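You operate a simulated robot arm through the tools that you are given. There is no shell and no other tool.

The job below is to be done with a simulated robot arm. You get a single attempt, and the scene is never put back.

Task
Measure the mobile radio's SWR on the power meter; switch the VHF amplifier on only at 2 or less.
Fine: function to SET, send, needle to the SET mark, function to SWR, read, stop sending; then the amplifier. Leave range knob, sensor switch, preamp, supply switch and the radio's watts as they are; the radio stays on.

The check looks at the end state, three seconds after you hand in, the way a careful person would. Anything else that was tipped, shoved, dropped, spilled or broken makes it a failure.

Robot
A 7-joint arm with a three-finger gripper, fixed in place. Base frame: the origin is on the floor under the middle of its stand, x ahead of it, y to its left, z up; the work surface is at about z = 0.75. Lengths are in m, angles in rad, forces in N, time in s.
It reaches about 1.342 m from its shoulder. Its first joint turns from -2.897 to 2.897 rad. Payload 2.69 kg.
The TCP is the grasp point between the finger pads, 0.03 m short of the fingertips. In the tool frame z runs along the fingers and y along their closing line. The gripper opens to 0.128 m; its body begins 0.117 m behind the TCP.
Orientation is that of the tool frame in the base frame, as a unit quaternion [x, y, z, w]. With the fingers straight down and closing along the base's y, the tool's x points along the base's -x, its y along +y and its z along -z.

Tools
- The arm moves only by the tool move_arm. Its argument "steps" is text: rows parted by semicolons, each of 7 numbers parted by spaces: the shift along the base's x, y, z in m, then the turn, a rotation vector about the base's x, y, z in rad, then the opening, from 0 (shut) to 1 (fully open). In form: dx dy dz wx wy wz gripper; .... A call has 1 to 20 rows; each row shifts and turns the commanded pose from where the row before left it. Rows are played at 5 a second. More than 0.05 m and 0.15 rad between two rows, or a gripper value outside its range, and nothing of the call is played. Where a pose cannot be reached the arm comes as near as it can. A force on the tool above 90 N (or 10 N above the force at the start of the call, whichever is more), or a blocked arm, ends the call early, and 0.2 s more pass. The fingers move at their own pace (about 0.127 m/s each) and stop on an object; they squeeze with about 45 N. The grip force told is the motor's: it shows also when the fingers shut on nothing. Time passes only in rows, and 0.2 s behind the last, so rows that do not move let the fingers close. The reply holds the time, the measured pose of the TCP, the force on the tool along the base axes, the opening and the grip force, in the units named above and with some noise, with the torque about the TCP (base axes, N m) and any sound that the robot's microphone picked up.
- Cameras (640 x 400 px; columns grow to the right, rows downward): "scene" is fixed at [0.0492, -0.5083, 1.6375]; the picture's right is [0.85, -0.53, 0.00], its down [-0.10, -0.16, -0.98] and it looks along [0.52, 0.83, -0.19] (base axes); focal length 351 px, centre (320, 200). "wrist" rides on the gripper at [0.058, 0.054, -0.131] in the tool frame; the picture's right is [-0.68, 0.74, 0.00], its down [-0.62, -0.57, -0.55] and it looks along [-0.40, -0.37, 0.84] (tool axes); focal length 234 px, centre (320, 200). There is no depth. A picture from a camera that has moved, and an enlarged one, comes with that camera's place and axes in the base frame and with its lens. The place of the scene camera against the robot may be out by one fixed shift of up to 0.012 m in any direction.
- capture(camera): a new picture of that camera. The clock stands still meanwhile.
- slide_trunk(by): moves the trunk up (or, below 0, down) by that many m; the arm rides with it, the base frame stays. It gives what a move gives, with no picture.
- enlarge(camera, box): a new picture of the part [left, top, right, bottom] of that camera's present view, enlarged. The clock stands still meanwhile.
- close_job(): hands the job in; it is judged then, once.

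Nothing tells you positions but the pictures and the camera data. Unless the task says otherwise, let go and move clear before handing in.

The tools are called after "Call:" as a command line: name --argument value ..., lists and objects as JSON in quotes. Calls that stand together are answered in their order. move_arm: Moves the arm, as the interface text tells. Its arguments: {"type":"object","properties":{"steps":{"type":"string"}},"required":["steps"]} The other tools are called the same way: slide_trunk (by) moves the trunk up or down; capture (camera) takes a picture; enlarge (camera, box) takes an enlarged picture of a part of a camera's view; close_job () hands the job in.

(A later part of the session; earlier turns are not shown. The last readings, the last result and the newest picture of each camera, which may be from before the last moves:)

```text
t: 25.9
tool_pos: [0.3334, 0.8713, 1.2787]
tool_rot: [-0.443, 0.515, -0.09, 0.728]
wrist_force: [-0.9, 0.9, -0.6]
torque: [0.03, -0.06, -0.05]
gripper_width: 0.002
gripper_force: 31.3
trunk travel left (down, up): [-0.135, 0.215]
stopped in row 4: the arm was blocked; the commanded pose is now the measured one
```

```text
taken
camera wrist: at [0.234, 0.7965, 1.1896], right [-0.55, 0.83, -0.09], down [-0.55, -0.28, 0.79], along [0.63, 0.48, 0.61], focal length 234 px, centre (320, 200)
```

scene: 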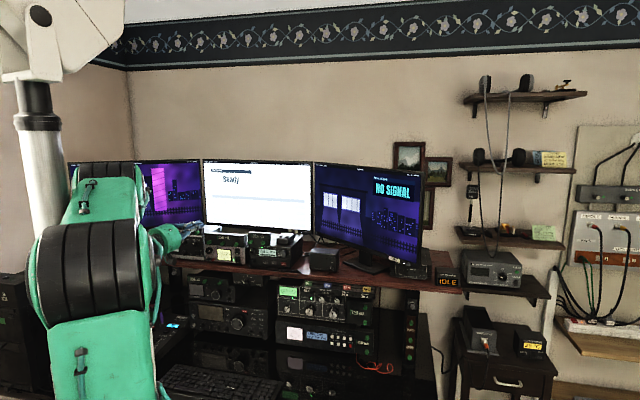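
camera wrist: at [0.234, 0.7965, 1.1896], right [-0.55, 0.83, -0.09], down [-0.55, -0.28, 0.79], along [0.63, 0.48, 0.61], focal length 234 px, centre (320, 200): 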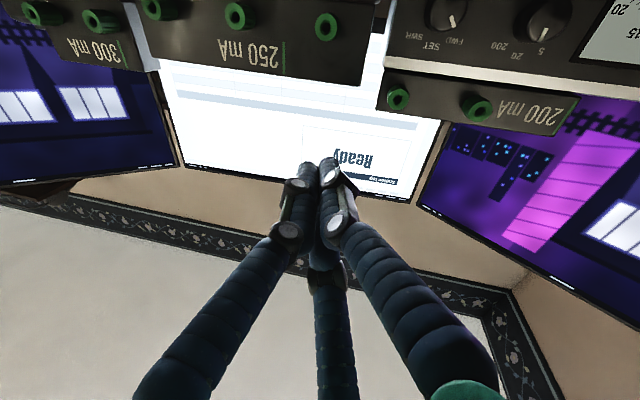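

It stopped again with the arm pressed against something on its left. I'll look at the arm closely before trying another approach.

Call:
enlarge --camera "scene" --box '[0, 0, 224, 140]'

Call:
enlarge --camera "scene" --box '[0, 140, 224, 280]'

Call:
enlarge --camera "scene" --box '[0, 260, 224, 400]'

```text
2.86 times, centred on (112, 70) of scene
camera zoom: at [0.0492, -0.5083, 1.6375], right [0.85, -0.53, 0.0], down [-0.1, -0.16, -0.98], along [0.52, 0.83, -0.19], focal length 1002 px, centre (914, 571)
```

zoom: 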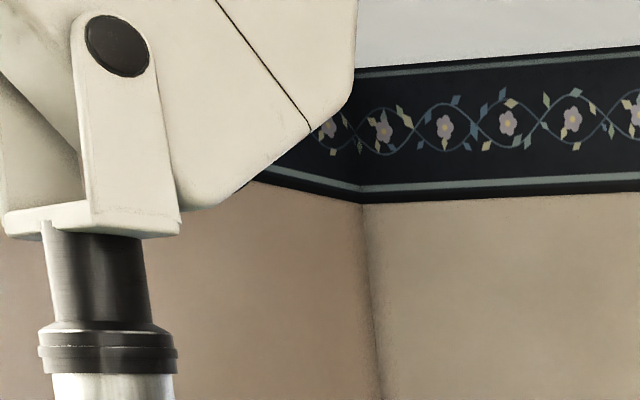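

```text
2.86 times, centred on (112, 210) of scene
camera zoom: at [0.0492, -0.5083, 1.6375], right [0.85, -0.53, 0.0], down [-0.1, -0.16, -0.98], along [0.52, 0.83, -0.19], focal length 1002 px, centre (914, 171)
```

zoom: 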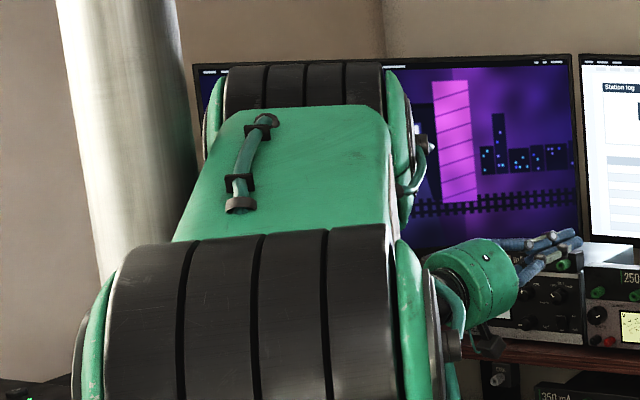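

```text
2.86 times, centred on (112, 330) of scene
camera zoom: at [0.0492, -0.5083, 1.6375], right [0.85, -0.53, 0.0], down [-0.1, -0.16, -0.98], along [0.52, 0.83, -0.19], focal length 1002 px, centre (914, -171)
```

zoom: 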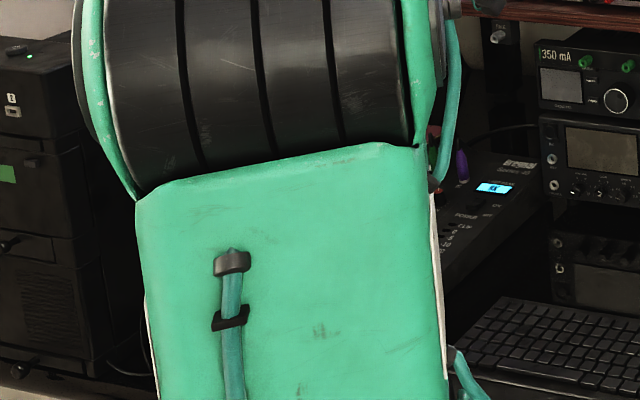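

The structure is clearer now: a mast with a tilting head stands beside the arm and limits how far left the arm can swing, to a wrist azimuth of about 83°. I'll zoom the wrist view on the meter to triangulate its knobs before deciding the approach angle.

Call:
enlarge --camera "wrist" --box '[370, 0, 562, 120]'

Call:
enlarge --camera "scene" --box '[150, 220, 230, 270]'

```text
3.33 times, centred on (466, 60) of wrist
camera zoom: at [0.234, 0.7965, 1.1896], right [-0.55, 0.83, -0.09], down [-0.55, -0.28, 0.79], along [0.63, 0.48, 0.61], focal length 781 px, centre (-167, 667)
```

zoom: 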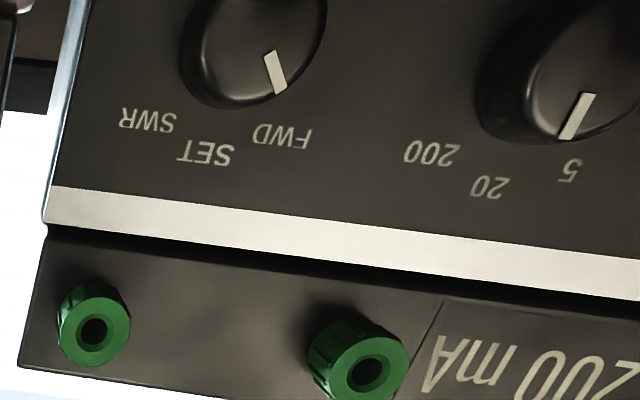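

```text
8.00 times, centred on (190, 245) of scene
camera zoom: at [0.0492, -0.5083, 1.6375], right [0.85, -0.53, 0.0], down [-0.1, -0.16, -0.98], along [0.52, 0.83, -0.19], focal length 2806 px, centre (1360, -160)
```

zoom: 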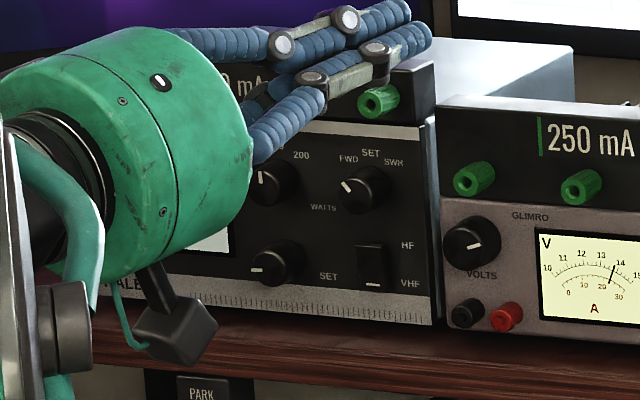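

The meter panel is about 3 cm nearer than the radio's. The function knob axis is near (0.359, 0.977) on the panel at z about 1.176, and the SET knob is about 5 cm left of it at z about 1.133. I'll yaw the tool slightly left, which keeps the arm off the mast, and lower it to knob height.

Call:
move_arm --steps "0 0 0 -0.025 0.03 0.117 0; 0 0 0 -0.025 0.03 0.117 0; 0 0 -0.03 0 0 0 0; -0.005 0.002 -0.03 0 0 0 0; -0.005 0.002 -0.03 0 0 0 0.3; 0 0 0 0 0 0 0.3"

Call:
capture --camera "wrist"

Call:
capture --camera "scene"

```text
t: 27.2
tool_pos: [0.317, 0.8773, 1.1894]
tool_rot: [-0.522, 0.478, -0.001, 0.706]
wrist_force: [-0.4, 0.1, -0.3]
torque: [0.04, 0.0, -0.02]
gripper_width: 0.0385
gripper_force: 0.1
trunk travel left (down, up): [-0.135, 0.215]
```

```text
taken
camera wrist: at [0.2337, 0.7766, 1.1096], right [-0.73, 0.67, -0.09], down [-0.42, -0.35, 0.83], along [0.53, 0.65, 0.55], focal length 234 px, centre (320, 200)
```

wrist: 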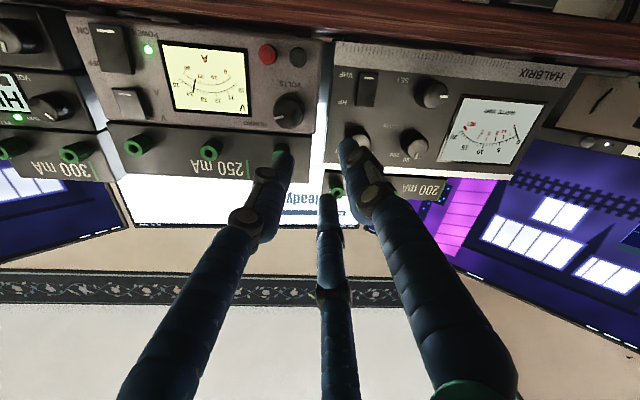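

```text
taken
```

scene: 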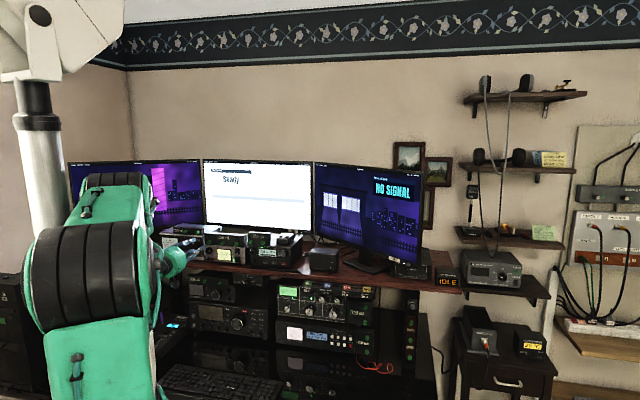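

The wrist camera now has a fine, upside-down view of the meter and the supply. I'll zoom in on the meter's knobs to refine their position.

Call:
enlarge --camera "wrist" --box '[310, 40, 470, 140]'

Call:
enlarge --camera "wrist" --box '[320, 110, 448, 190]'

Call:
enlarge --camera "wrist" --box '[420, 60, 580, 160]'

```text
4.00 times, centred on (390, 90) of wrist
camera zoom: at [0.2337, 0.7766, 1.1096], right [-0.73, 0.67, -0.09], down [-0.42, -0.35, 0.83], along [0.53, 0.65, 0.55], focal length 937 px, centre (40, 640)
```

zoom: 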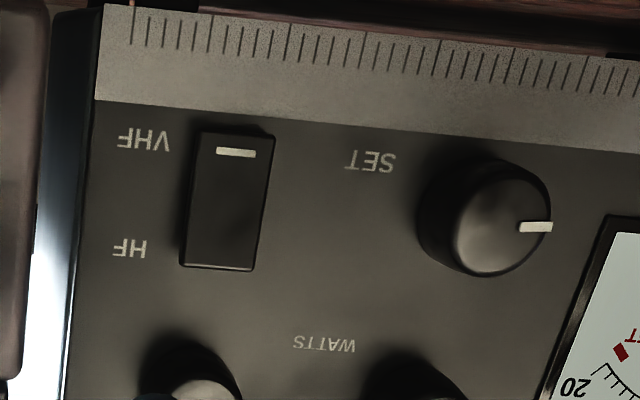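

```text
5.00 times, centred on (384, 150) of wrist
camera zoom: at [0.2337, 0.7766, 1.1096], right [-0.73, 0.67, -0.09], down [-0.42, -0.35, 0.83], along [0.53, 0.65, 0.55], focal length 1171 px, centre (0, 450)
```

zoom: 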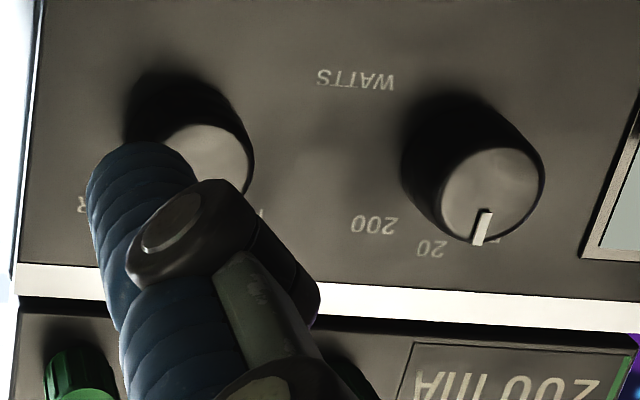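

```text
4.00 times, centred on (500, 110) of wrist
camera zoom: at [0.2337, 0.7766, 1.1096], right [-0.73, 0.67, -0.09], down [-0.42, -0.35, 0.83], along [0.53, 0.65, 0.55], focal length 937 px, centre (-400, 560)
```

zoom: 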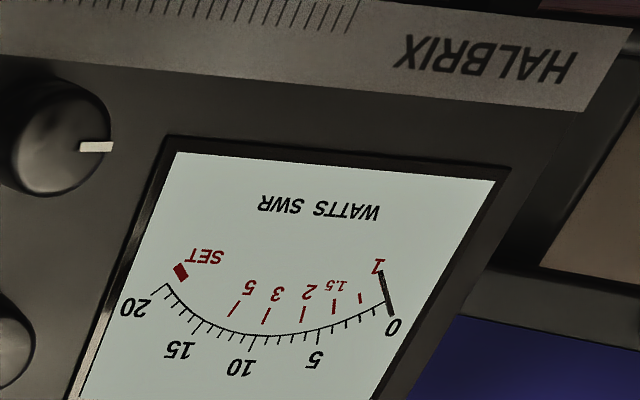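

Depth is the least certain part, so I'll shift sideways about 7 cm, take a second wrist view for a proper baseline, and then come back.

Call:
move_arm --steps "0.022 -0.0272 0 0 0 0 0.3; 0.022 -0.0272 0 0 0 0 0.3; 0 0 0 0 0 0 0.3"

Call:
enlarge --camera "wrist" --box '[360, 20, 520, 120]'

Call:
enlarge --camera "wrist" --box '[360, 100, 520, 200]'

Call:
capture --camera "wrist"

```text
t: 28.1
tool_pos: [0.3622, 0.8221, 1.1907]
tool_rot: [-0.522, 0.477, -0.002, 0.707]
wrist_force: [0.6, -0.6, 0.9]
torque: [0.0, 0.05, 0.05]
gripper_width: 0.0382
gripper_force: 0.0
trunk travel left (down, up): [-0.135, 0.215]
```

```text
4.00 times, centred on (440, 70) of wrist
camera zoom: at [0.2787, 0.721, 1.1113], right [-0.73, 0.67, -0.09], down [-0.42, -0.35, 0.83], along [0.53, 0.65, 0.55], focal length 937 px, centre (-160, 720)
```

zoom: 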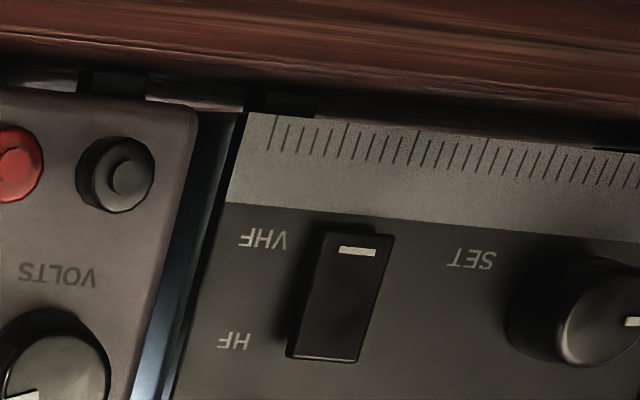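

```text
4.00 times, centred on (440, 150) of wrist
camera zoom: at [0.2787, 0.721, 1.1113], right [-0.73, 0.67, -0.09], down [-0.42, -0.35, 0.83], along [0.53, 0.65, 0.55], focal length 937 px, centre (-160, 400)
```

zoom: 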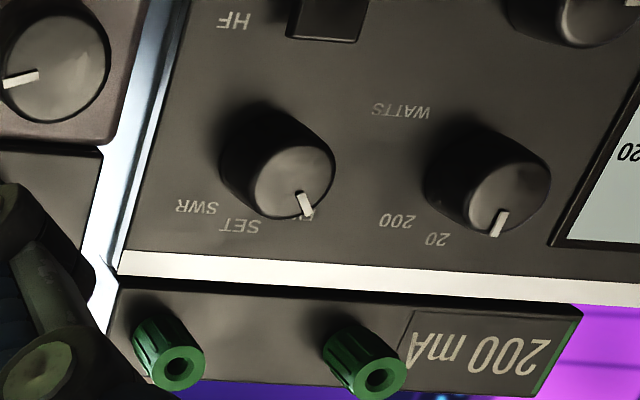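

```text
taken
camera wrist: at [0.2787, 0.721, 1.1113], right [-0.73, 0.67, -0.09], down [-0.42, -0.35, 0.83], along [0.53, 0.65, 0.55], focal length 234 px, centre (320, 200)
```

wrist: 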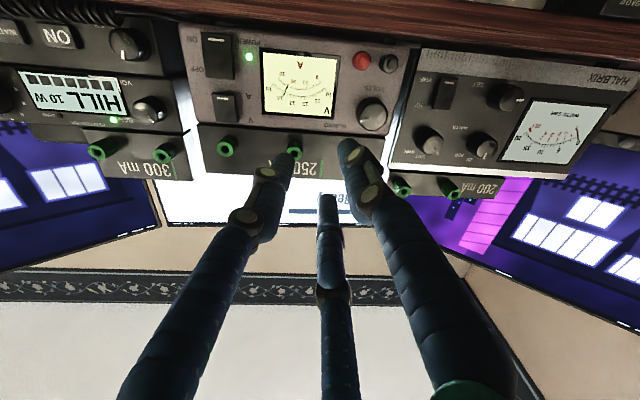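

From the wrist-only baseline the meter panel is at n about 0.883, and the function knob's front centre is near (0.3385, 0.9526, 1.1776). I'll move to a pre-grasp just in front of it with the fingers open about 38 mm.

Call:
move_arm --steps "-0.0178 0.0336 -0.0044 0 0 0 0.3; -0.0178 0.0336 -0.0044 0 0 0 0.3; -0.0177 0.0336 -0.0043 0 0 0 0.3; 0 0 0 0 0 0 0.3"

Call:
capture --camera "wrist"

Call:
enlarge --camera "wrist" --box '[260, 70, 420, 170]'

Call:
enlarge --camera "scene" --box '[150, 215, 230, 265]'

```text
t: 29.1
tool_pos: [0.3076, 0.9247, 1.1752]
tool_rot: [-0.522, 0.477, -0.002, 0.707]
wrist_force: [-0.2, -0.5, -0.3]
torque: [0.01, -0.03, -0.04]
gripper_width: 0.0382
gripper_force: 0.1
trunk travel left (down, up): [-0.135, 0.215]
```

```text
taken
camera wrist: at [0.2238, 0.8228, 1.097], right [-0.73, 0.67, -0.09], down [-0.42, -0.35, 0.83], along [0.53, 0.65, 0.55], focal length 234 px, centre (320, 200)
```

wrist: 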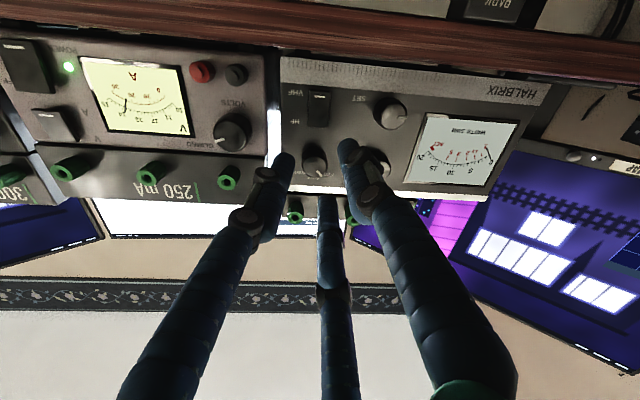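

```text
4.00 times, centred on (340, 120) of wrist
camera zoom: at [0.2238, 0.8228, 1.097], right [-0.73, 0.67, -0.09], down [-0.42, -0.35, 0.83], along [0.53, 0.65, 0.55], focal length 937 px, centre (240, 520)
```

zoom: 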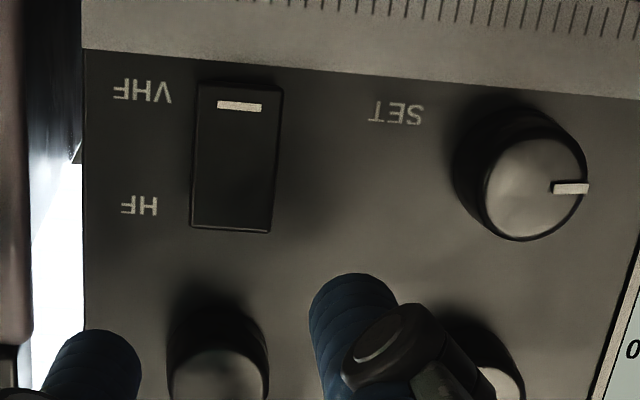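

```text
8.00 times, centred on (190, 240) of scene
camera zoom: at [0.0492, -0.5083, 1.6375], right [0.85, -0.53, 0.0], down [-0.1, -0.16, -0.98], along [0.52, 0.83, -0.19], focal length 2806 px, centre (1360, -120)
```

zoom: 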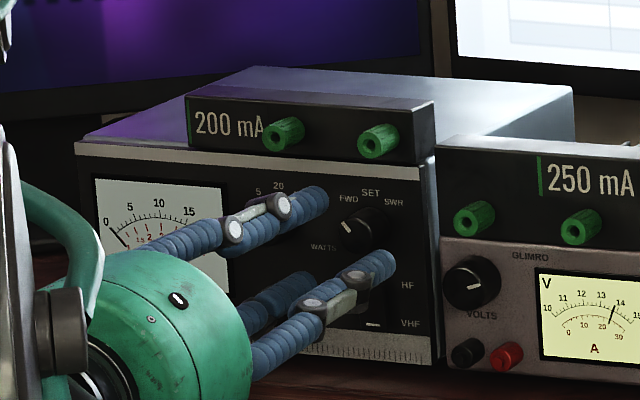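

The fingers straddle the knob with a slight offset. I'll zoom in to correct the last few millimetres.

Call:
enlarge --camera "wrist" --box '[272, 135, 368, 195]'

Call:
enlarge --camera "scene" --box '[170, 225, 210, 250]'

```text
6.67 times, centred on (320, 165) of wrist
camera zoom: at [0.2238, 0.8228, 1.097], right [-0.73, 0.67, -0.09], down [-0.42, -0.35, 0.83], along [0.53, 0.65, 0.55], focal length 1561 px, centre (320, 433)
```

zoom: 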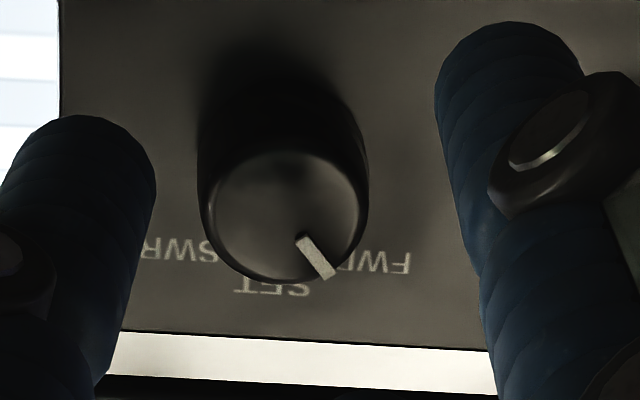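

```text
16.00 times, centred on (190, 238) of scene
camera zoom: at [0.0492, -0.5083, 1.6375], right [0.85, -0.53, 0.0], down [-0.1, -0.16, -0.98], along [0.52, 0.83, -0.19], focal length 5611 px, centre (2400, -400)
```

zoom: 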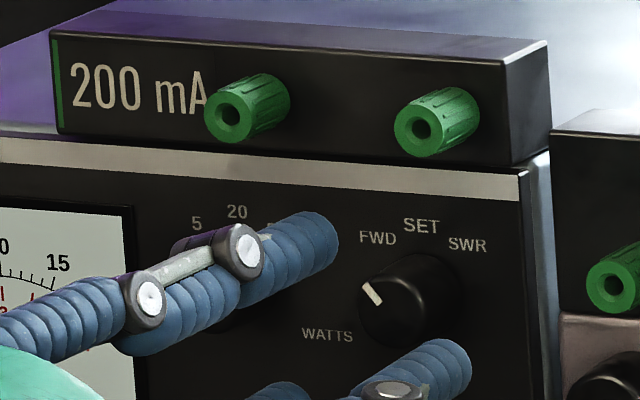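

The knob is about 3.7 mm to the panel-right and 2 mm above the tool axis. I'll correct that, advance 22 mm so the tips overlap the knob by about 1 cm, and close on it.

Call:
move_arm --steps "0.0027 -0.0025 0.002 0 0 0 0.3; 0.0078 0.0073 0.0002 0 0 0 0.3; 0.0078 0.0074 0.0002 0 0 0 0.3; 0 0 0 0 0 0 0.3"

Call:
enlarge --camera "wrist" --box '[240, 100, 400, 200]'

Call:
enlarge --camera "scene" --box '[160, 220, 224, 260]'

```text
t: 30.1
tool_pos: [0.3257, 0.9362, 1.1792]
tool_rot: [-0.522, 0.478, 0.0, 0.707]
wrist_force: [-0.2, 0.4, -0.3]
torque: [0.04, -0.06, -0.01]
gripper_width: 0.0382
gripper_force: 0.1
trunk travel left (down, up): [-0.135, 0.215]
```

```text
4.00 times, centred on (320, 150) of wrist
camera zoom: at [0.2428, 0.8343, 1.0994], right [-0.73, 0.67, -0.09], down [-0.42, -0.35, 0.83], along [0.53, 0.65, 0.55], focal length 937 px, centre (320, 400)
```

zoom: 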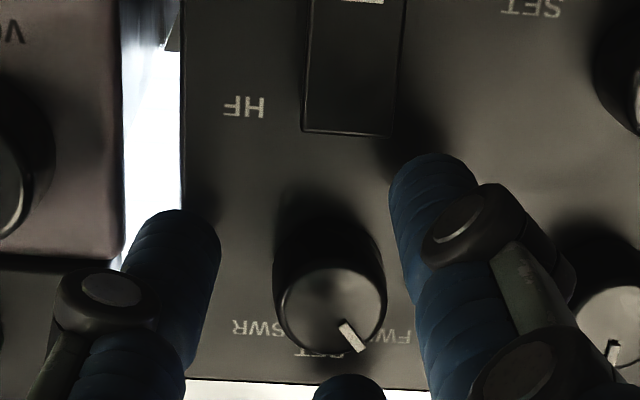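

```text
10.00 times, centred on (192, 240) of scene
camera zoom: at [0.0492, -0.5083, 1.6375], right [0.85, -0.53, 0.0], down [-0.1, -0.16, -0.98], along [0.52, 0.83, -0.19], focal length 3507 px, centre (1600, -200)
```

zoom: 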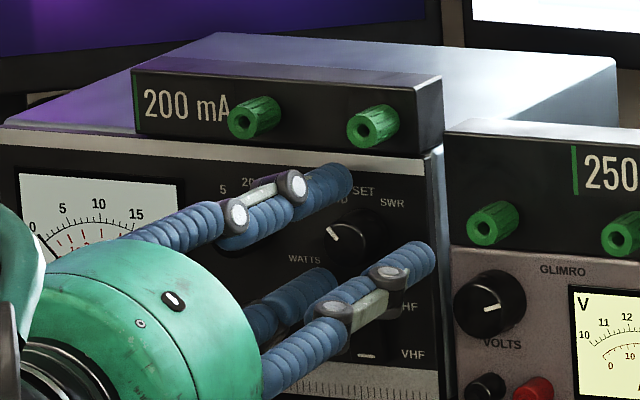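

The fingers are around the knob and I'll shift about 2.8 mm left to centre, then close on it.

Call:
move_arm --steps "-0.0021 0.0019 -0.0005 0 0 0 0.3; 0 0 0 0 0 0 0.2; 0 0 0 0 0 0 0.14; 0 0 0 0 0 0 0.1; 0 0 0 0 0 0 0.1"

Call:
enlarge --camera "wrist" --box '[240, 100, 400, 200]'

```text
t: 31.2
tool_pos: [0.3244, 0.9376, 1.1797]
tool_rot: [-0.523, 0.477, -0.001, 0.707]
wrist_force: [1.6, -1.2, 1.5]
torque: [0.08, -0.02, -0.09]
gripper_width: 0.0218
gripper_force: 6.6
trunk travel left (down, up): [-0.135, 0.215]
```

```text
4.00 times, centred on (320, 150) of wrist
camera zoom: at [0.2408, 0.8359, 1.0993], right [-0.73, 0.67, -0.09], down [-0.42, -0.35, 0.83], along [0.53, 0.65, 0.55], focal length 937 px, centre (320, 400)
```

zoom: 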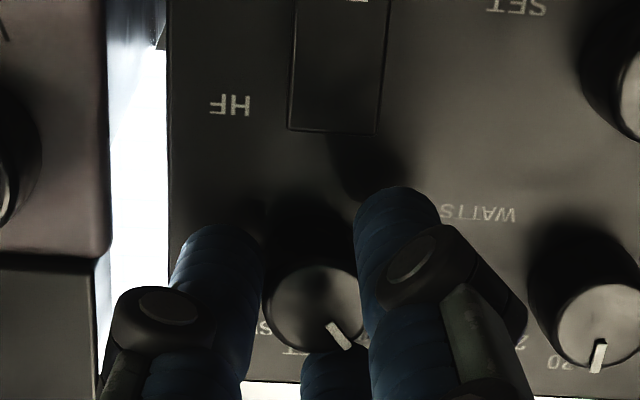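

The fingers hold the knob (about 22 mm) with only small side forces. Now I'll turn clockwise about the panel normal in small steps toward SET.

Call:
move_arm --steps "0 0 0 0 0 0 0.04; 0 0 0 0.0848 0.07 0 0.04; 0 0 0 0.0848 0.07 0 0.04; 0 0 0 0.0848 0.07 0 0.04; 0 0 0 0.0848 0.07 0 0.04"

Call:
enlarge --camera "wrist" --box '[240, 100, 400, 200]'

Call:
enlarge --camera "scene" --box '[160, 220, 224, 260]'

```text
t: 32.5
tool_pos: [0.3243, 0.9376, 1.1782]
tool_rot: [-0.391, 0.565, 0.153, 0.71]
wrist_force: [4.3, -0.5, -0.3]
torque: [-0.18, 0.24, -0.14]
gripper_width: 0.0201
gripper_force: 45.1
trunk travel left (down, up): [-0.135, 0.215]
```

```text
4.00 times, centred on (320, 150) of wrist
camera zoom: at [0.218, 0.8637, 1.0952], right [-0.7, 0.63, 0.34], down [-0.2, -0.63, 0.75], along [0.69, 0.46, 0.56], focal length 937 px, centre (320, 400)
```

zoom: 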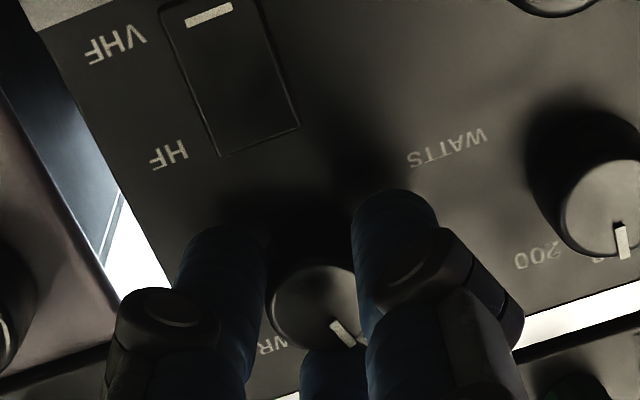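

```text
10.00 times, centred on (192, 240) of scene
camera zoom: at [0.0492, -0.5083, 1.6375], right [0.85, -0.53, 0.0], down [-0.1, -0.16, -0.98], along [0.52, 0.83, -0.19], focal length 3507 px, centre (1600, -200)
```

zoom: 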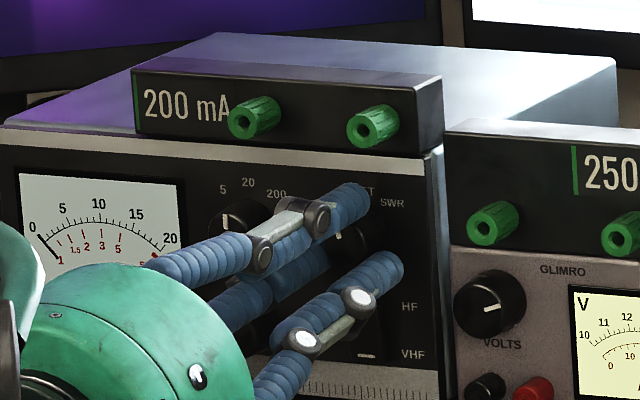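

The pointer is turning with the hand (about 25° so far), so I'll turn another ~14° and then release to check it.

Call:
move_arm --steps "0 0 0 0.0926 0.0763 0 0.04; 0 0 0 0.0926 0.0763 0 0.04; 0 0 0 0 0 0 0.04"

Call:
move_arm --steps "0 0 0 0 0 0 0.3; 0 0 0 0 0 0 0.3; -0.0077 -0.0064 0 0 0 0 0.3; -0.0077 -0.0064 0 0 0 0 0.3; -0.0077 -0.0064 0 0 0 0 0.3"

Call:
enlarge --camera "wrist" --box '[240, 100, 400, 200]'

Call:
enlarge --camera "scene" --box '[160, 220, 224, 260]'

```text
t: 33.2
tool_pos: [0.3237, 0.9382, 1.1771]
tool_rot: [-0.311, 0.601, 0.232, 0.699]
wrist_force: [0.9, -0.2, -7.0]
torque: [-0.18, 0.16, 0.08]
gripper_width: 0.0206
gripper_force: 44.9
trunk travel left (down, up): [-0.135, 0.215]
```

```text
t: 34.5
tool_pos: [0.3, 0.9172, 1.1785]
tool_rot: [-0.31, 0.601, 0.233, 0.699]
wrist_force: [-0.8, 0.2, 0.7]
torque: [-0.02, -0.01, -0.03]
gripper_width: 0.0384
gripper_force: 0.0
trunk travel left (down, up): [-0.135, 0.215]
```

```text
4.00 times, centred on (320, 150) of wrist
camera zoom: at [0.1824, 0.8588, 1.1009], right [-0.63, 0.55, 0.55], down [-0.09, -0.76, 0.65], along [0.77, 0.36, 0.53], focal length 937 px, centre (320, 400)
```

zoom: 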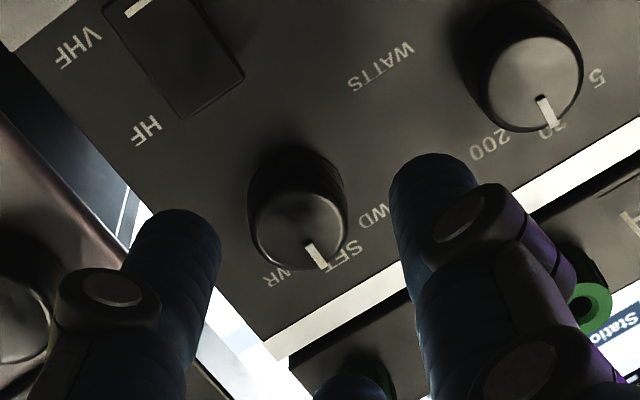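

```text
10.00 times, centred on (192, 240) of scene
camera zoom: at [0.0492, -0.5083, 1.6375], right [0.85, -0.53, 0.0], down [-0.1, -0.16, -0.98], along [0.52, 0.83, -0.19], focal length 3507 px, centre (1600, -200)
```

zoom: 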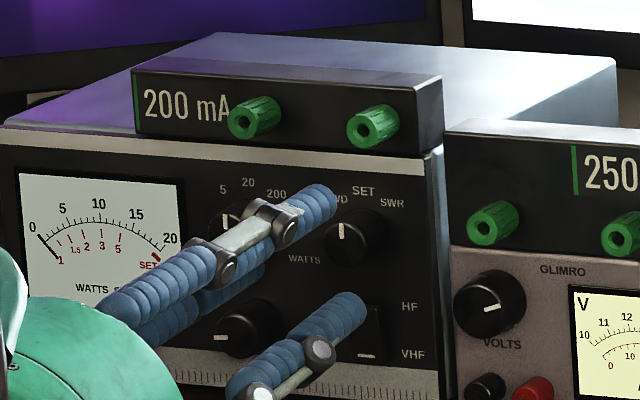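

The function pointer now stands upright at SET. I'll check it closely in the scene view.

Call:
enlarge --camera "scene" --box '[184, 232, 208, 247]'

Call:
enlarge --camera "wrist" --box '[290, 130, 354, 170]'

```text
16.00 times, centred on (196, 240) of scene
camera zoom: at [0.0492, -0.5083, 1.6375], right [0.85, -0.53, 0.0], down [-0.1, -0.16, -0.98], along [0.52, 0.83, -0.19], focal length 5611 px, centre (2304, -432)
```

zoom: 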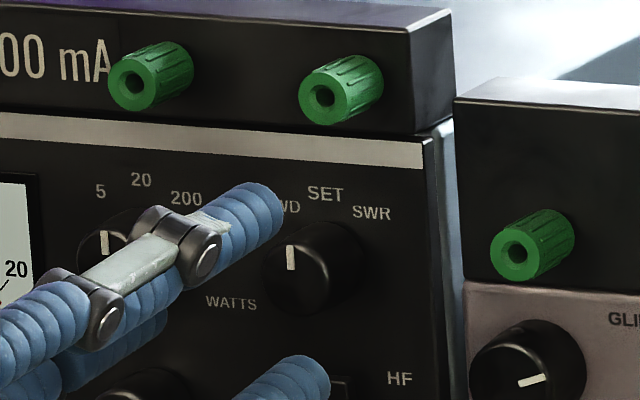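

```text
10.00 times, centred on (322, 150) of wrist
camera zoom: at [0.1824, 0.8588, 1.1009], right [-0.63, 0.55, 0.55], down [-0.09, -0.76, 0.65], along [0.77, 0.36, 0.53], focal length 2342 px, centre (300, 700)
```

zoom: 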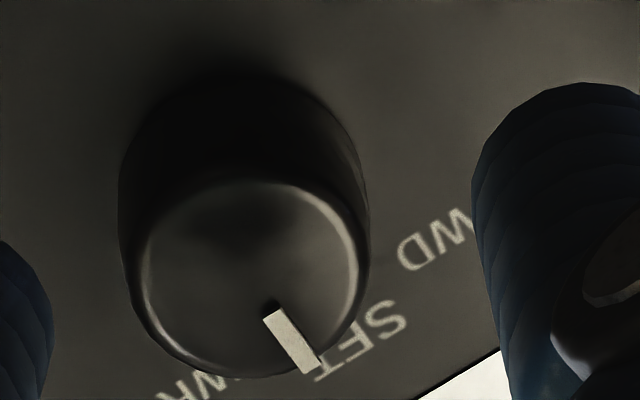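

The range pointer is upright too (20 W) and untouched, and the function is now at SET. Next is SEND: it sits low, just above the mic cord, so I'll press it with a single finger from above with the hand wide open and pitched down. I'll move to a hover in front of the radio.

Call:
move_arm --steps "-0.003 -0.03 0 0 0 -0.02 0.3; 0.0245 -0.034 -0.004 -0.08 0.034 -0.012 0.3; 0.0245 -0.034 -0.004 -0.08 0.034 -0.012 0.3; 0.0245 -0.034 -0.004 -0.08 0.034 -0.012 0.3; 0.0245 -0.034 -0.004 -0.08 0.034 -0.012 0.3; 0.0245 -0.034 -0.004 -0.08 0.034 -0.012 0.3; 0.0245 -0.034 -0.004 -0.08 0.034 -0.012 0.3; 0.0245 -0.034 -0.004 -0.08 0.034 -0.012 0.3; 0.0245 -0.034 -0.004 -0.08 0.034 -0.012 0.3; 0.0245 -0.02 -0.004 -0.08 0.034 -0.012 0.3"

Call:
capture --camera "scene"

Call:
capture --camera "wrist"

```text
t: 36.6
tool_pos: [0.5176, 0.5956, 1.1426]
tool_rot: [-0.462, 0.757, 0.005, 0.462]
wrist_force: [0.2, -0.1, 0.7]
torque: [-0.02, 0.03, -0.01]
gripper_width: 0.0384
gripper_force: 0.0
trunk travel left (down, up): [-0.135, 0.215]
```

```text
taken
```

scene: 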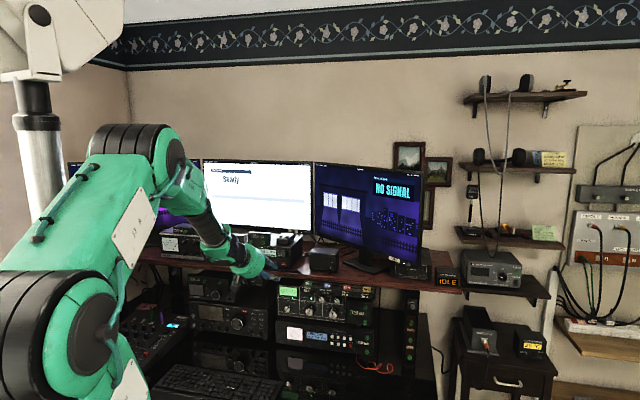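

```text
taken
camera wrist: at [0.3807, 0.5293, 1.1532], right [-0.42, 0.89, 0.17], down [0.11, -0.13, 0.99], along [0.9, 0.43, -0.04], focal length 234 px, centre (320, 200)
```

wrist: 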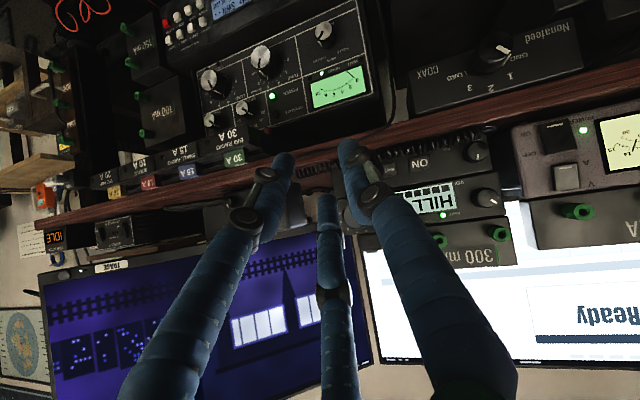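

The hand is pitched down 35° in front of the radio. I'll square the yaw to the panel and open the fingers fully, then look at SEND and the leading finger.

Call:
move_arm --steps "-0.01 0 0 0 0 0.065 0.6; 0 0 0 0 0 0.065 1; 0 0 0 0 0 0 1; 0 0 0 0 0 0 1"

Call:
capture --camera "wrist"

Call:
enlarge --camera "scene" --box '[220, 220, 332, 290]'

```text
t: 37.6
tool_pos: [0.5081, 0.5967, 1.1415]
tool_rot: [-0.511, 0.725, 0.035, 0.46]
wrist_force: [0.5, -0.4, 0.4]
torque: [0.01, -0.01, 0.02]
gripper_width: 0.128
gripper_force: 0.1
trunk travel left (down, up): [-0.135, 0.215]
```

```text
taken
camera wrist: at [0.381, 0.5123, 1.1531], right [-0.53, 0.83, 0.17], down [0.12, -0.12, 0.98], along [0.84, 0.54, -0.04], focal length 234 px, centre (320, 200)
```

wrist: 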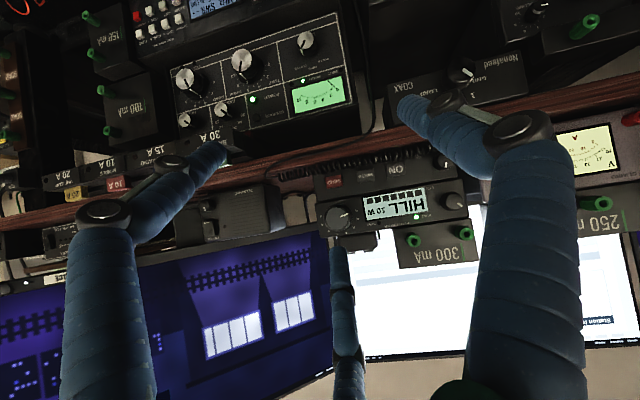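

```text
5.71 times, centred on (276, 255) of scene
camera zoom: at [0.0492, -0.5083, 1.6375], right [0.85, -0.53, 0.0], down [-0.1, -0.16, -0.98], along [0.52, 0.83, -0.19], focal length 2004 px, centre (571, -114)
```

zoom: 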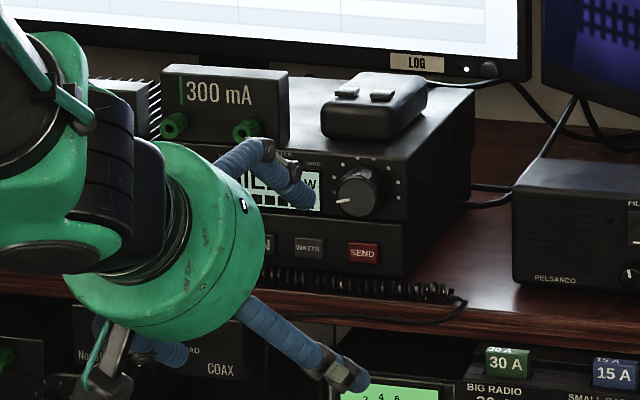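

The upper finger is the leading one and the other two hang in front of the shelf. I'll zoom in on SEND and the fingertips.

Call:
enlarge --camera "wrist" --box '[290, 130, 450, 230]'

Call:
enlarge --camera "wrist" --box '[290, 190, 386, 250]'

Call:
enlarge --camera "scene" --box '[256, 240, 304, 270]'

```text
4.00 times, centred on (370, 180) of wrist
camera zoom: at [0.381, 0.5123, 1.1531], right [-0.53, 0.83, 0.17], down [0.12, -0.12, 0.98], along [0.84, 0.54, -0.04], focal length 937 px, centre (120, 280)
```

zoom: 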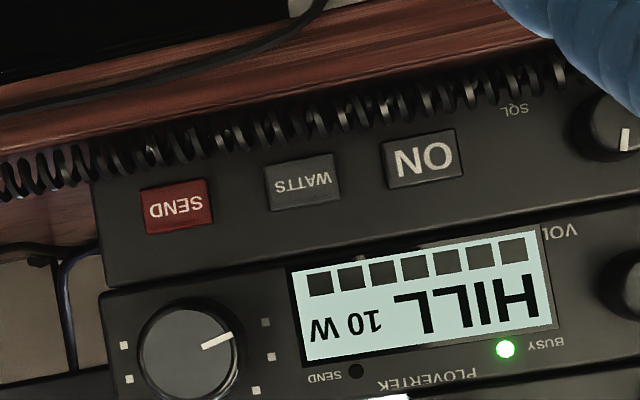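

```text
6.67 times, centred on (338, 220) of wrist
camera zoom: at [0.381, 0.5123, 1.1531], right [-0.53, 0.83, 0.17], down [0.12, -0.12, 0.98], along [0.84, 0.54, -0.04], focal length 1561 px, centre (200, 67)
```

zoom: 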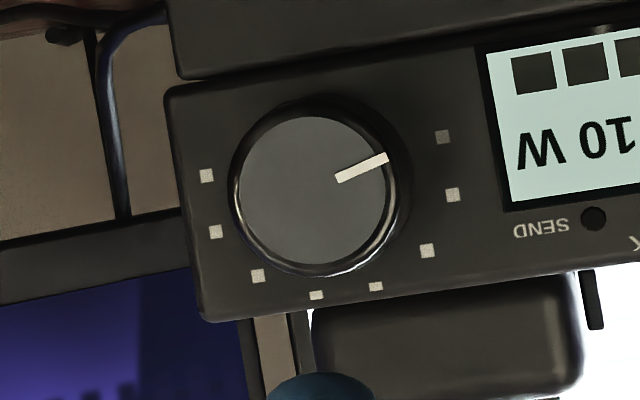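

```text
13.33 times, centred on (280, 255) of scene
camera zoom: at [0.0492, -0.5083, 1.6375], right [0.85, -0.53, 0.0], down [-0.1, -0.16, -0.98], along [0.52, 0.83, -0.19], focal length 4676 px, centre (853, -533)
```

zoom: 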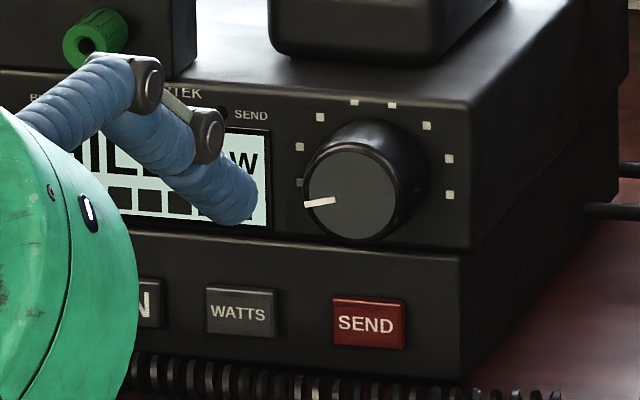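

SEND comes out at about (0.619, 0.694, 1.120) using wrist views alone. To pin down the panel direction I'll look at the two ends of the long shelf edge.

Call:
enlarge --camera "scene" --box '[128, 235, 208, 285]'

Call:
enlarge --camera "scene" --box '[390, 255, 470, 305]'

Call:
enlarge --camera "scene" --box '[290, 245, 370, 295]'

```text
8.00 times, centred on (168, 260) of scene
camera zoom: at [0.0492, -0.5083, 1.6375], right [0.85, -0.53, 0.0], down [-0.1, -0.16, -0.98], along [0.52, 0.83, -0.19], focal length 2806 px, centre (1536, -280)
```

zoom: 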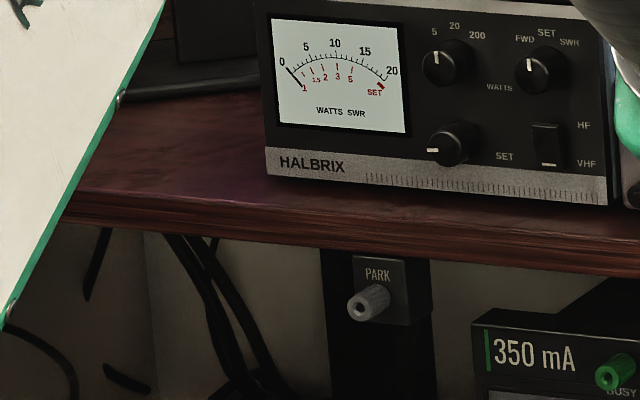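

```text
8.00 times, centred on (430, 280) of scene
camera zoom: at [0.0492, -0.5083, 1.6375], right [0.85, -0.53, 0.0], down [-0.1, -0.16, -0.98], along [0.52, 0.83, -0.19], focal length 2806 px, centre (-560, -440)
```

zoom: 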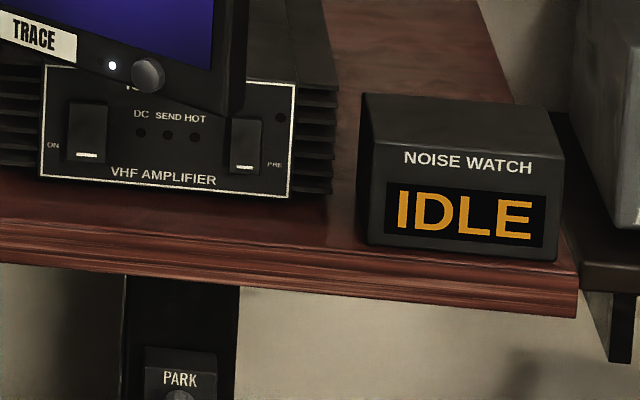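

```text
8.00 times, centred on (330, 270) of scene
camera zoom: at [0.0492, -0.5083, 1.6375], right [0.85, -0.53, 0.0], down [-0.1, -0.16, -0.98], along [0.52, 0.83, -0.19], focal length 2806 px, centre (240, -360)
```

zoom: 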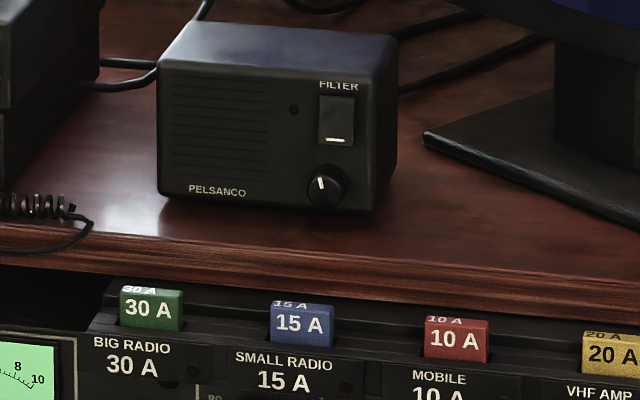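

The shelf's long edge shows the station is turned exactly 45°, so the inward normal is (0.707, 0.707). The meter panel is then at n 0.930, and the SEND face at n 0.929, z 1.120. I'll lower to a pre-press pose with the leading fingertip at z about 1.123, still in front of the shelf edge.

Call:
move_arm --steps "0.0062 0.0026 -0.0214 0 0 0.032 1; 0.0062 0.0026 -0.0214 0 0 0.032 1; 0.0063 0.0027 -0.0214 0 0 0.032 1; 0 0 0 0 0 0 1"

Call:
capture --camera "wrist"

Call:
enlarge --camera "scene" --box '[232, 230, 312, 280]'

Call:
enlarge --camera "scene" --box '[230, 240, 342, 310]'

```text
t: 38.6
tool_pos: [0.5266, 0.6053, 1.0793]
tool_rot: [-0.544, 0.7, 0.058, 0.459]
wrist_force: [-0.2, 0.2, -0.4]
torque: [0.0, -0.01, -0.02]
gripper_width: 0.1281
gripper_force: 0.1
trunk travel left (down, up): [-0.135, 0.215]
```

```text
taken
camera wrist: at [0.4086, 0.509, 1.0886], right [-0.61, 0.78, 0.17], down [0.13, -0.11, 0.99], along [0.78, 0.62, -0.04], focal length 234 px, centre (320, 200)
```

wrist: 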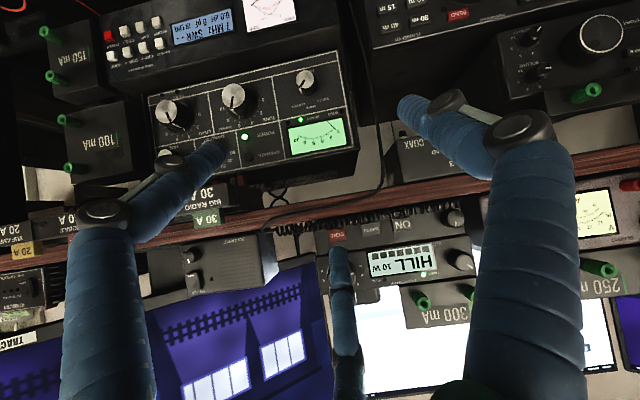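

```text
8.00 times, centred on (272, 255) of scene
camera zoom: at [0.0492, -0.5083, 1.6375], right [0.85, -0.53, 0.0], down [-0.1, -0.16, -0.98], along [0.52, 0.83, -0.19], focal length 2806 px, centre (704, -240)
```

zoom: 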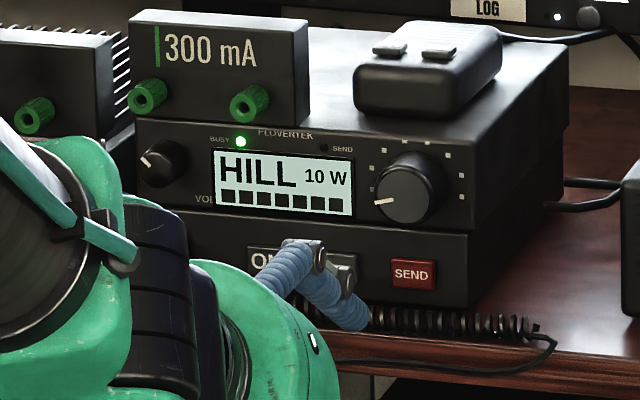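

```text
5.71 times, centred on (286, 275) of scene
camera zoom: at [0.0492, -0.5083, 1.6375], right [0.85, -0.53, 0.0], down [-0.1, -0.16, -0.98], along [0.52, 0.83, -0.19], focal length 2004 px, centre (514, -229)
```

zoom: 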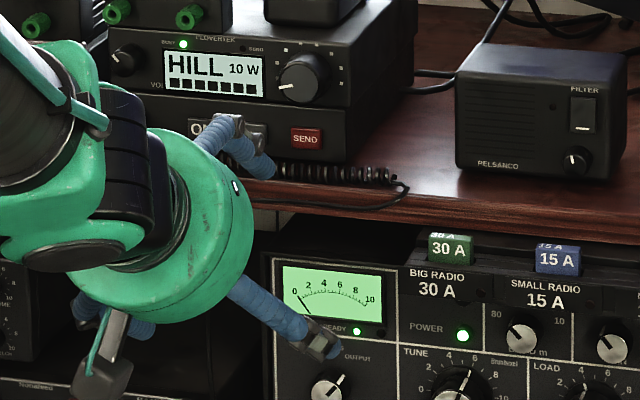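

The leading fingertip is lined up with SEND and the lower fingers are in open air in front of the shelf. I'll zoom in once more to verify the alignment.

Call:
enlarge --camera "wrist" --box '[300, 205, 380, 255]'

```text
8.00 times, centred on (340, 230) of wrist
camera zoom: at [0.4086, 0.509, 1.0886], right [-0.61, 0.78, 0.17], down [0.13, -0.11, 0.99], along [0.78, 0.62, -0.04], focal length 1873 px, centre (160, -40)
```

zoom: 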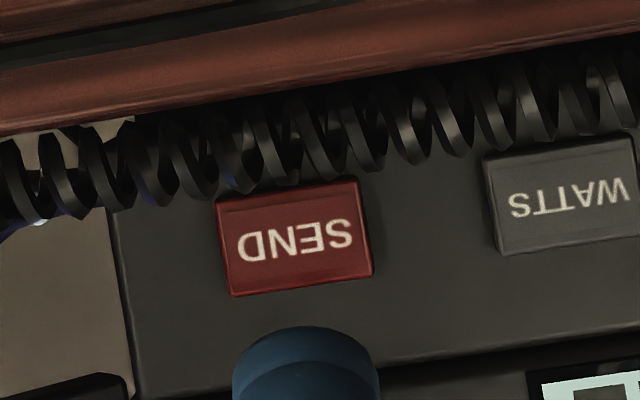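

Alignment is good: SEND spans z 1.113–1.129, the cord top is at about 1.111, and the fingertip will ride at about 1.118–1.132. I'll advance 50 mm straight in, then check.

Call:
move_arm --steps "0.0118 0.0118 0 0 0 0 1; 0.0118 0.0118 0 0 0 0 1; 0.0118 0.0118 0 0 0 0 1; 0 0 0 0 0 0 1"

Call:
enlarge --camera "wrist" --box '[290, 205, 386, 265]'

Call:
enlarge --camera "scene" --box '[256, 240, 304, 270]'

```text
t: 39.6
tool_pos: [0.5622, 0.6402, 1.0786]
tool_rot: [-0.545, 0.7, 0.056, 0.458]
wrist_force: [-0.6, 0.4, 0.1]
torque: [0.02, 0.0, -0.01]
gripper_width: 0.1281
gripper_force: 0.0
trunk travel left (down, up): [-0.135, 0.215]
```

```text
6.67 times, centred on (338, 235) of wrist
camera zoom: at [0.4444, 0.5441, 1.0887], right [-0.61, 0.78, 0.17], down [0.13, -0.11, 0.99], along [0.78, 0.62, -0.04], focal length 1561 px, centre (200, -33)
```

zoom: 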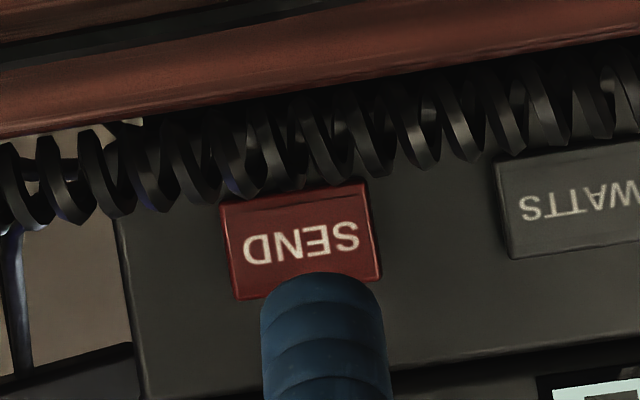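

```text
13.33 times, centred on (280, 255) of scene
camera zoom: at [0.0492, -0.5083, 1.6375], right [0.85, -0.53, 0.0], down [-0.1, -0.16, -0.98], along [0.52, 0.83, -0.19], focal length 4676 px, centre (853, -533)
```

zoom: 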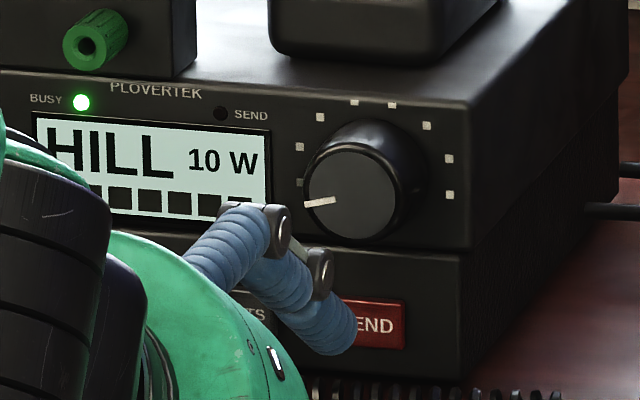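

The tip is about 1 cm from the key and covers its upper half. I'll advance in 2 mm steps, watching force.

Call:
move_arm --steps "0.0014 0.0014 0 0 0 0 1; 0.0014 0.0014 0 0 0 0 1; 0.0014 0.0014 0 0 0 0 1; 0.0014 0.0014 0 0 0 0 1"

Call:
move_arm --steps "0.0014 0.0014 0 0 0 0 1"

Call:
enlarge --camera "scene" --box '[256, 240, 304, 270]'

```text
t: 40.6
tool_pos: [0.5681, 0.6447, 1.0788]
tool_rot: [-0.544, 0.7, 0.056, 0.459]
wrist_force: [-0.2, 0.7, 0.1]
torque: [-0.02, 0.02, -0.04]
gripper_width: 0.128
gripper_force: 0.1
trunk travel left (down, up): [-0.135, 0.215]
```

```text
t: 41.0
tool_pos: [0.5699, 0.6463, 1.0783]
tool_rot: [-0.545, 0.7, 0.057, 0.459]
wrist_force: [0.4, -0.5, -0.6]
torque: [-0.02, 0.0, 0.04]
gripper_width: 0.1278
gripper_force: 0.1
trunk travel left (down, up): [-0.135, 0.215]
```

```text
13.33 times, centred on (280, 255) of scene
camera zoom: at [0.0492, -0.5083, 1.6375], right [0.85, -0.53, 0.0], down [-0.1, -0.16, -0.98], along [0.52, 0.83, -0.19], focal length 4676 px, centre (853, -533)
```

zoom: 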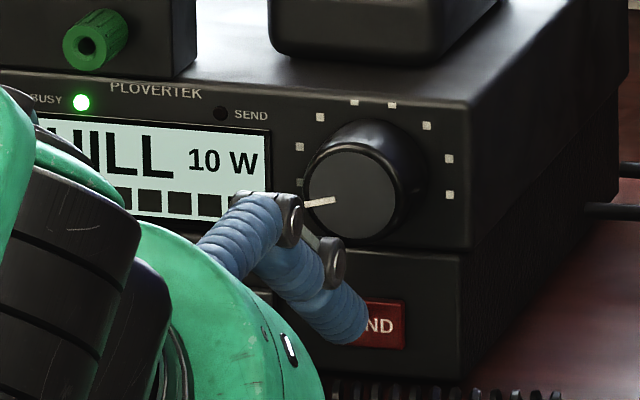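

There is no contact yet and clearance to the tuning knob is fine, so I'll continue in small steps.

Call:
move_arm --steps "0.0011 0.0011 0 0 0 0 1; 0.0011 0.0011 0 0 0 0 1"

Call:
move_arm --steps "0.0011 0.0011 0 0 0 0 1; 0.0011 0.0011 0 0 0 0 1"

Call:
enlarge --camera "scene" --box '[256, 240, 304, 270]'

Call:
enlarge --camera "wrist" --box '[290, 205, 386, 265]'

```text
t: 41.6
tool_pos: [0.5713, 0.6483, 1.0794]
tool_rot: [-0.545, 0.699, 0.058, 0.459]
wrist_force: [0.6, 0.1, 0.6]
torque: [0.03, 0.0, -0.01]
gripper_width: 0.1279
gripper_force: 0.0
trunk travel left (down, up): [-0.135, 0.215]
```

```text
t: 42.2
tool_pos: [0.574, 0.6514, 1.0788]
tool_rot: [-0.544, 0.7, 0.057, 0.459]
wrist_force: [0.6, -0.9, 0.3]
torque: [0.01, -0.01, 0.03]
gripper_width: 0.1278
gripper_force: 0.0
trunk travel left (down, up): [-0.135, 0.215]
```

```text
13.33 times, centred on (280, 255) of scene
camera zoom: at [0.0492, -0.5083, 1.6375], right [0.85, -0.53, 0.0], down [-0.1, -0.16, -0.98], along [0.52, 0.83, -0.19], focal length 4676 px, centre (853, -533)
```

zoom: 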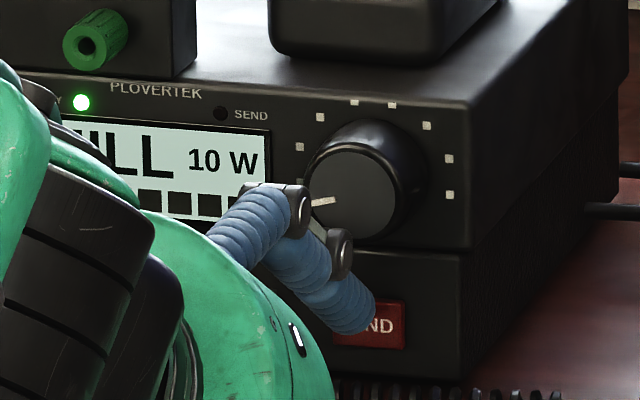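

```text
6.67 times, centred on (338, 235) of wrist
camera zoom: at [0.4556, 0.5551, 1.0888], right [-0.61, 0.78, 0.17], down [0.13, -0.11, 0.99], along [0.78, 0.62, -0.04], focal length 1561 px, centre (200, -33)
```

zoom: 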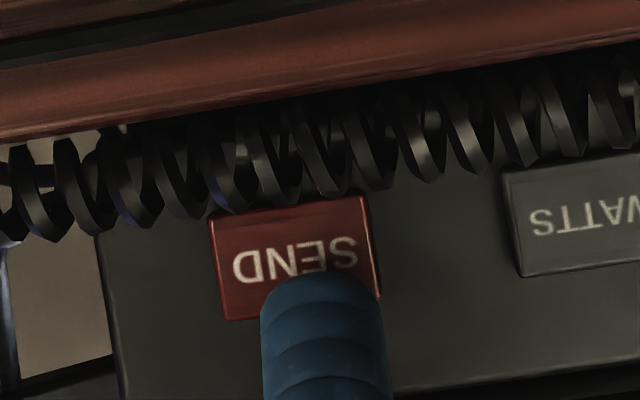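

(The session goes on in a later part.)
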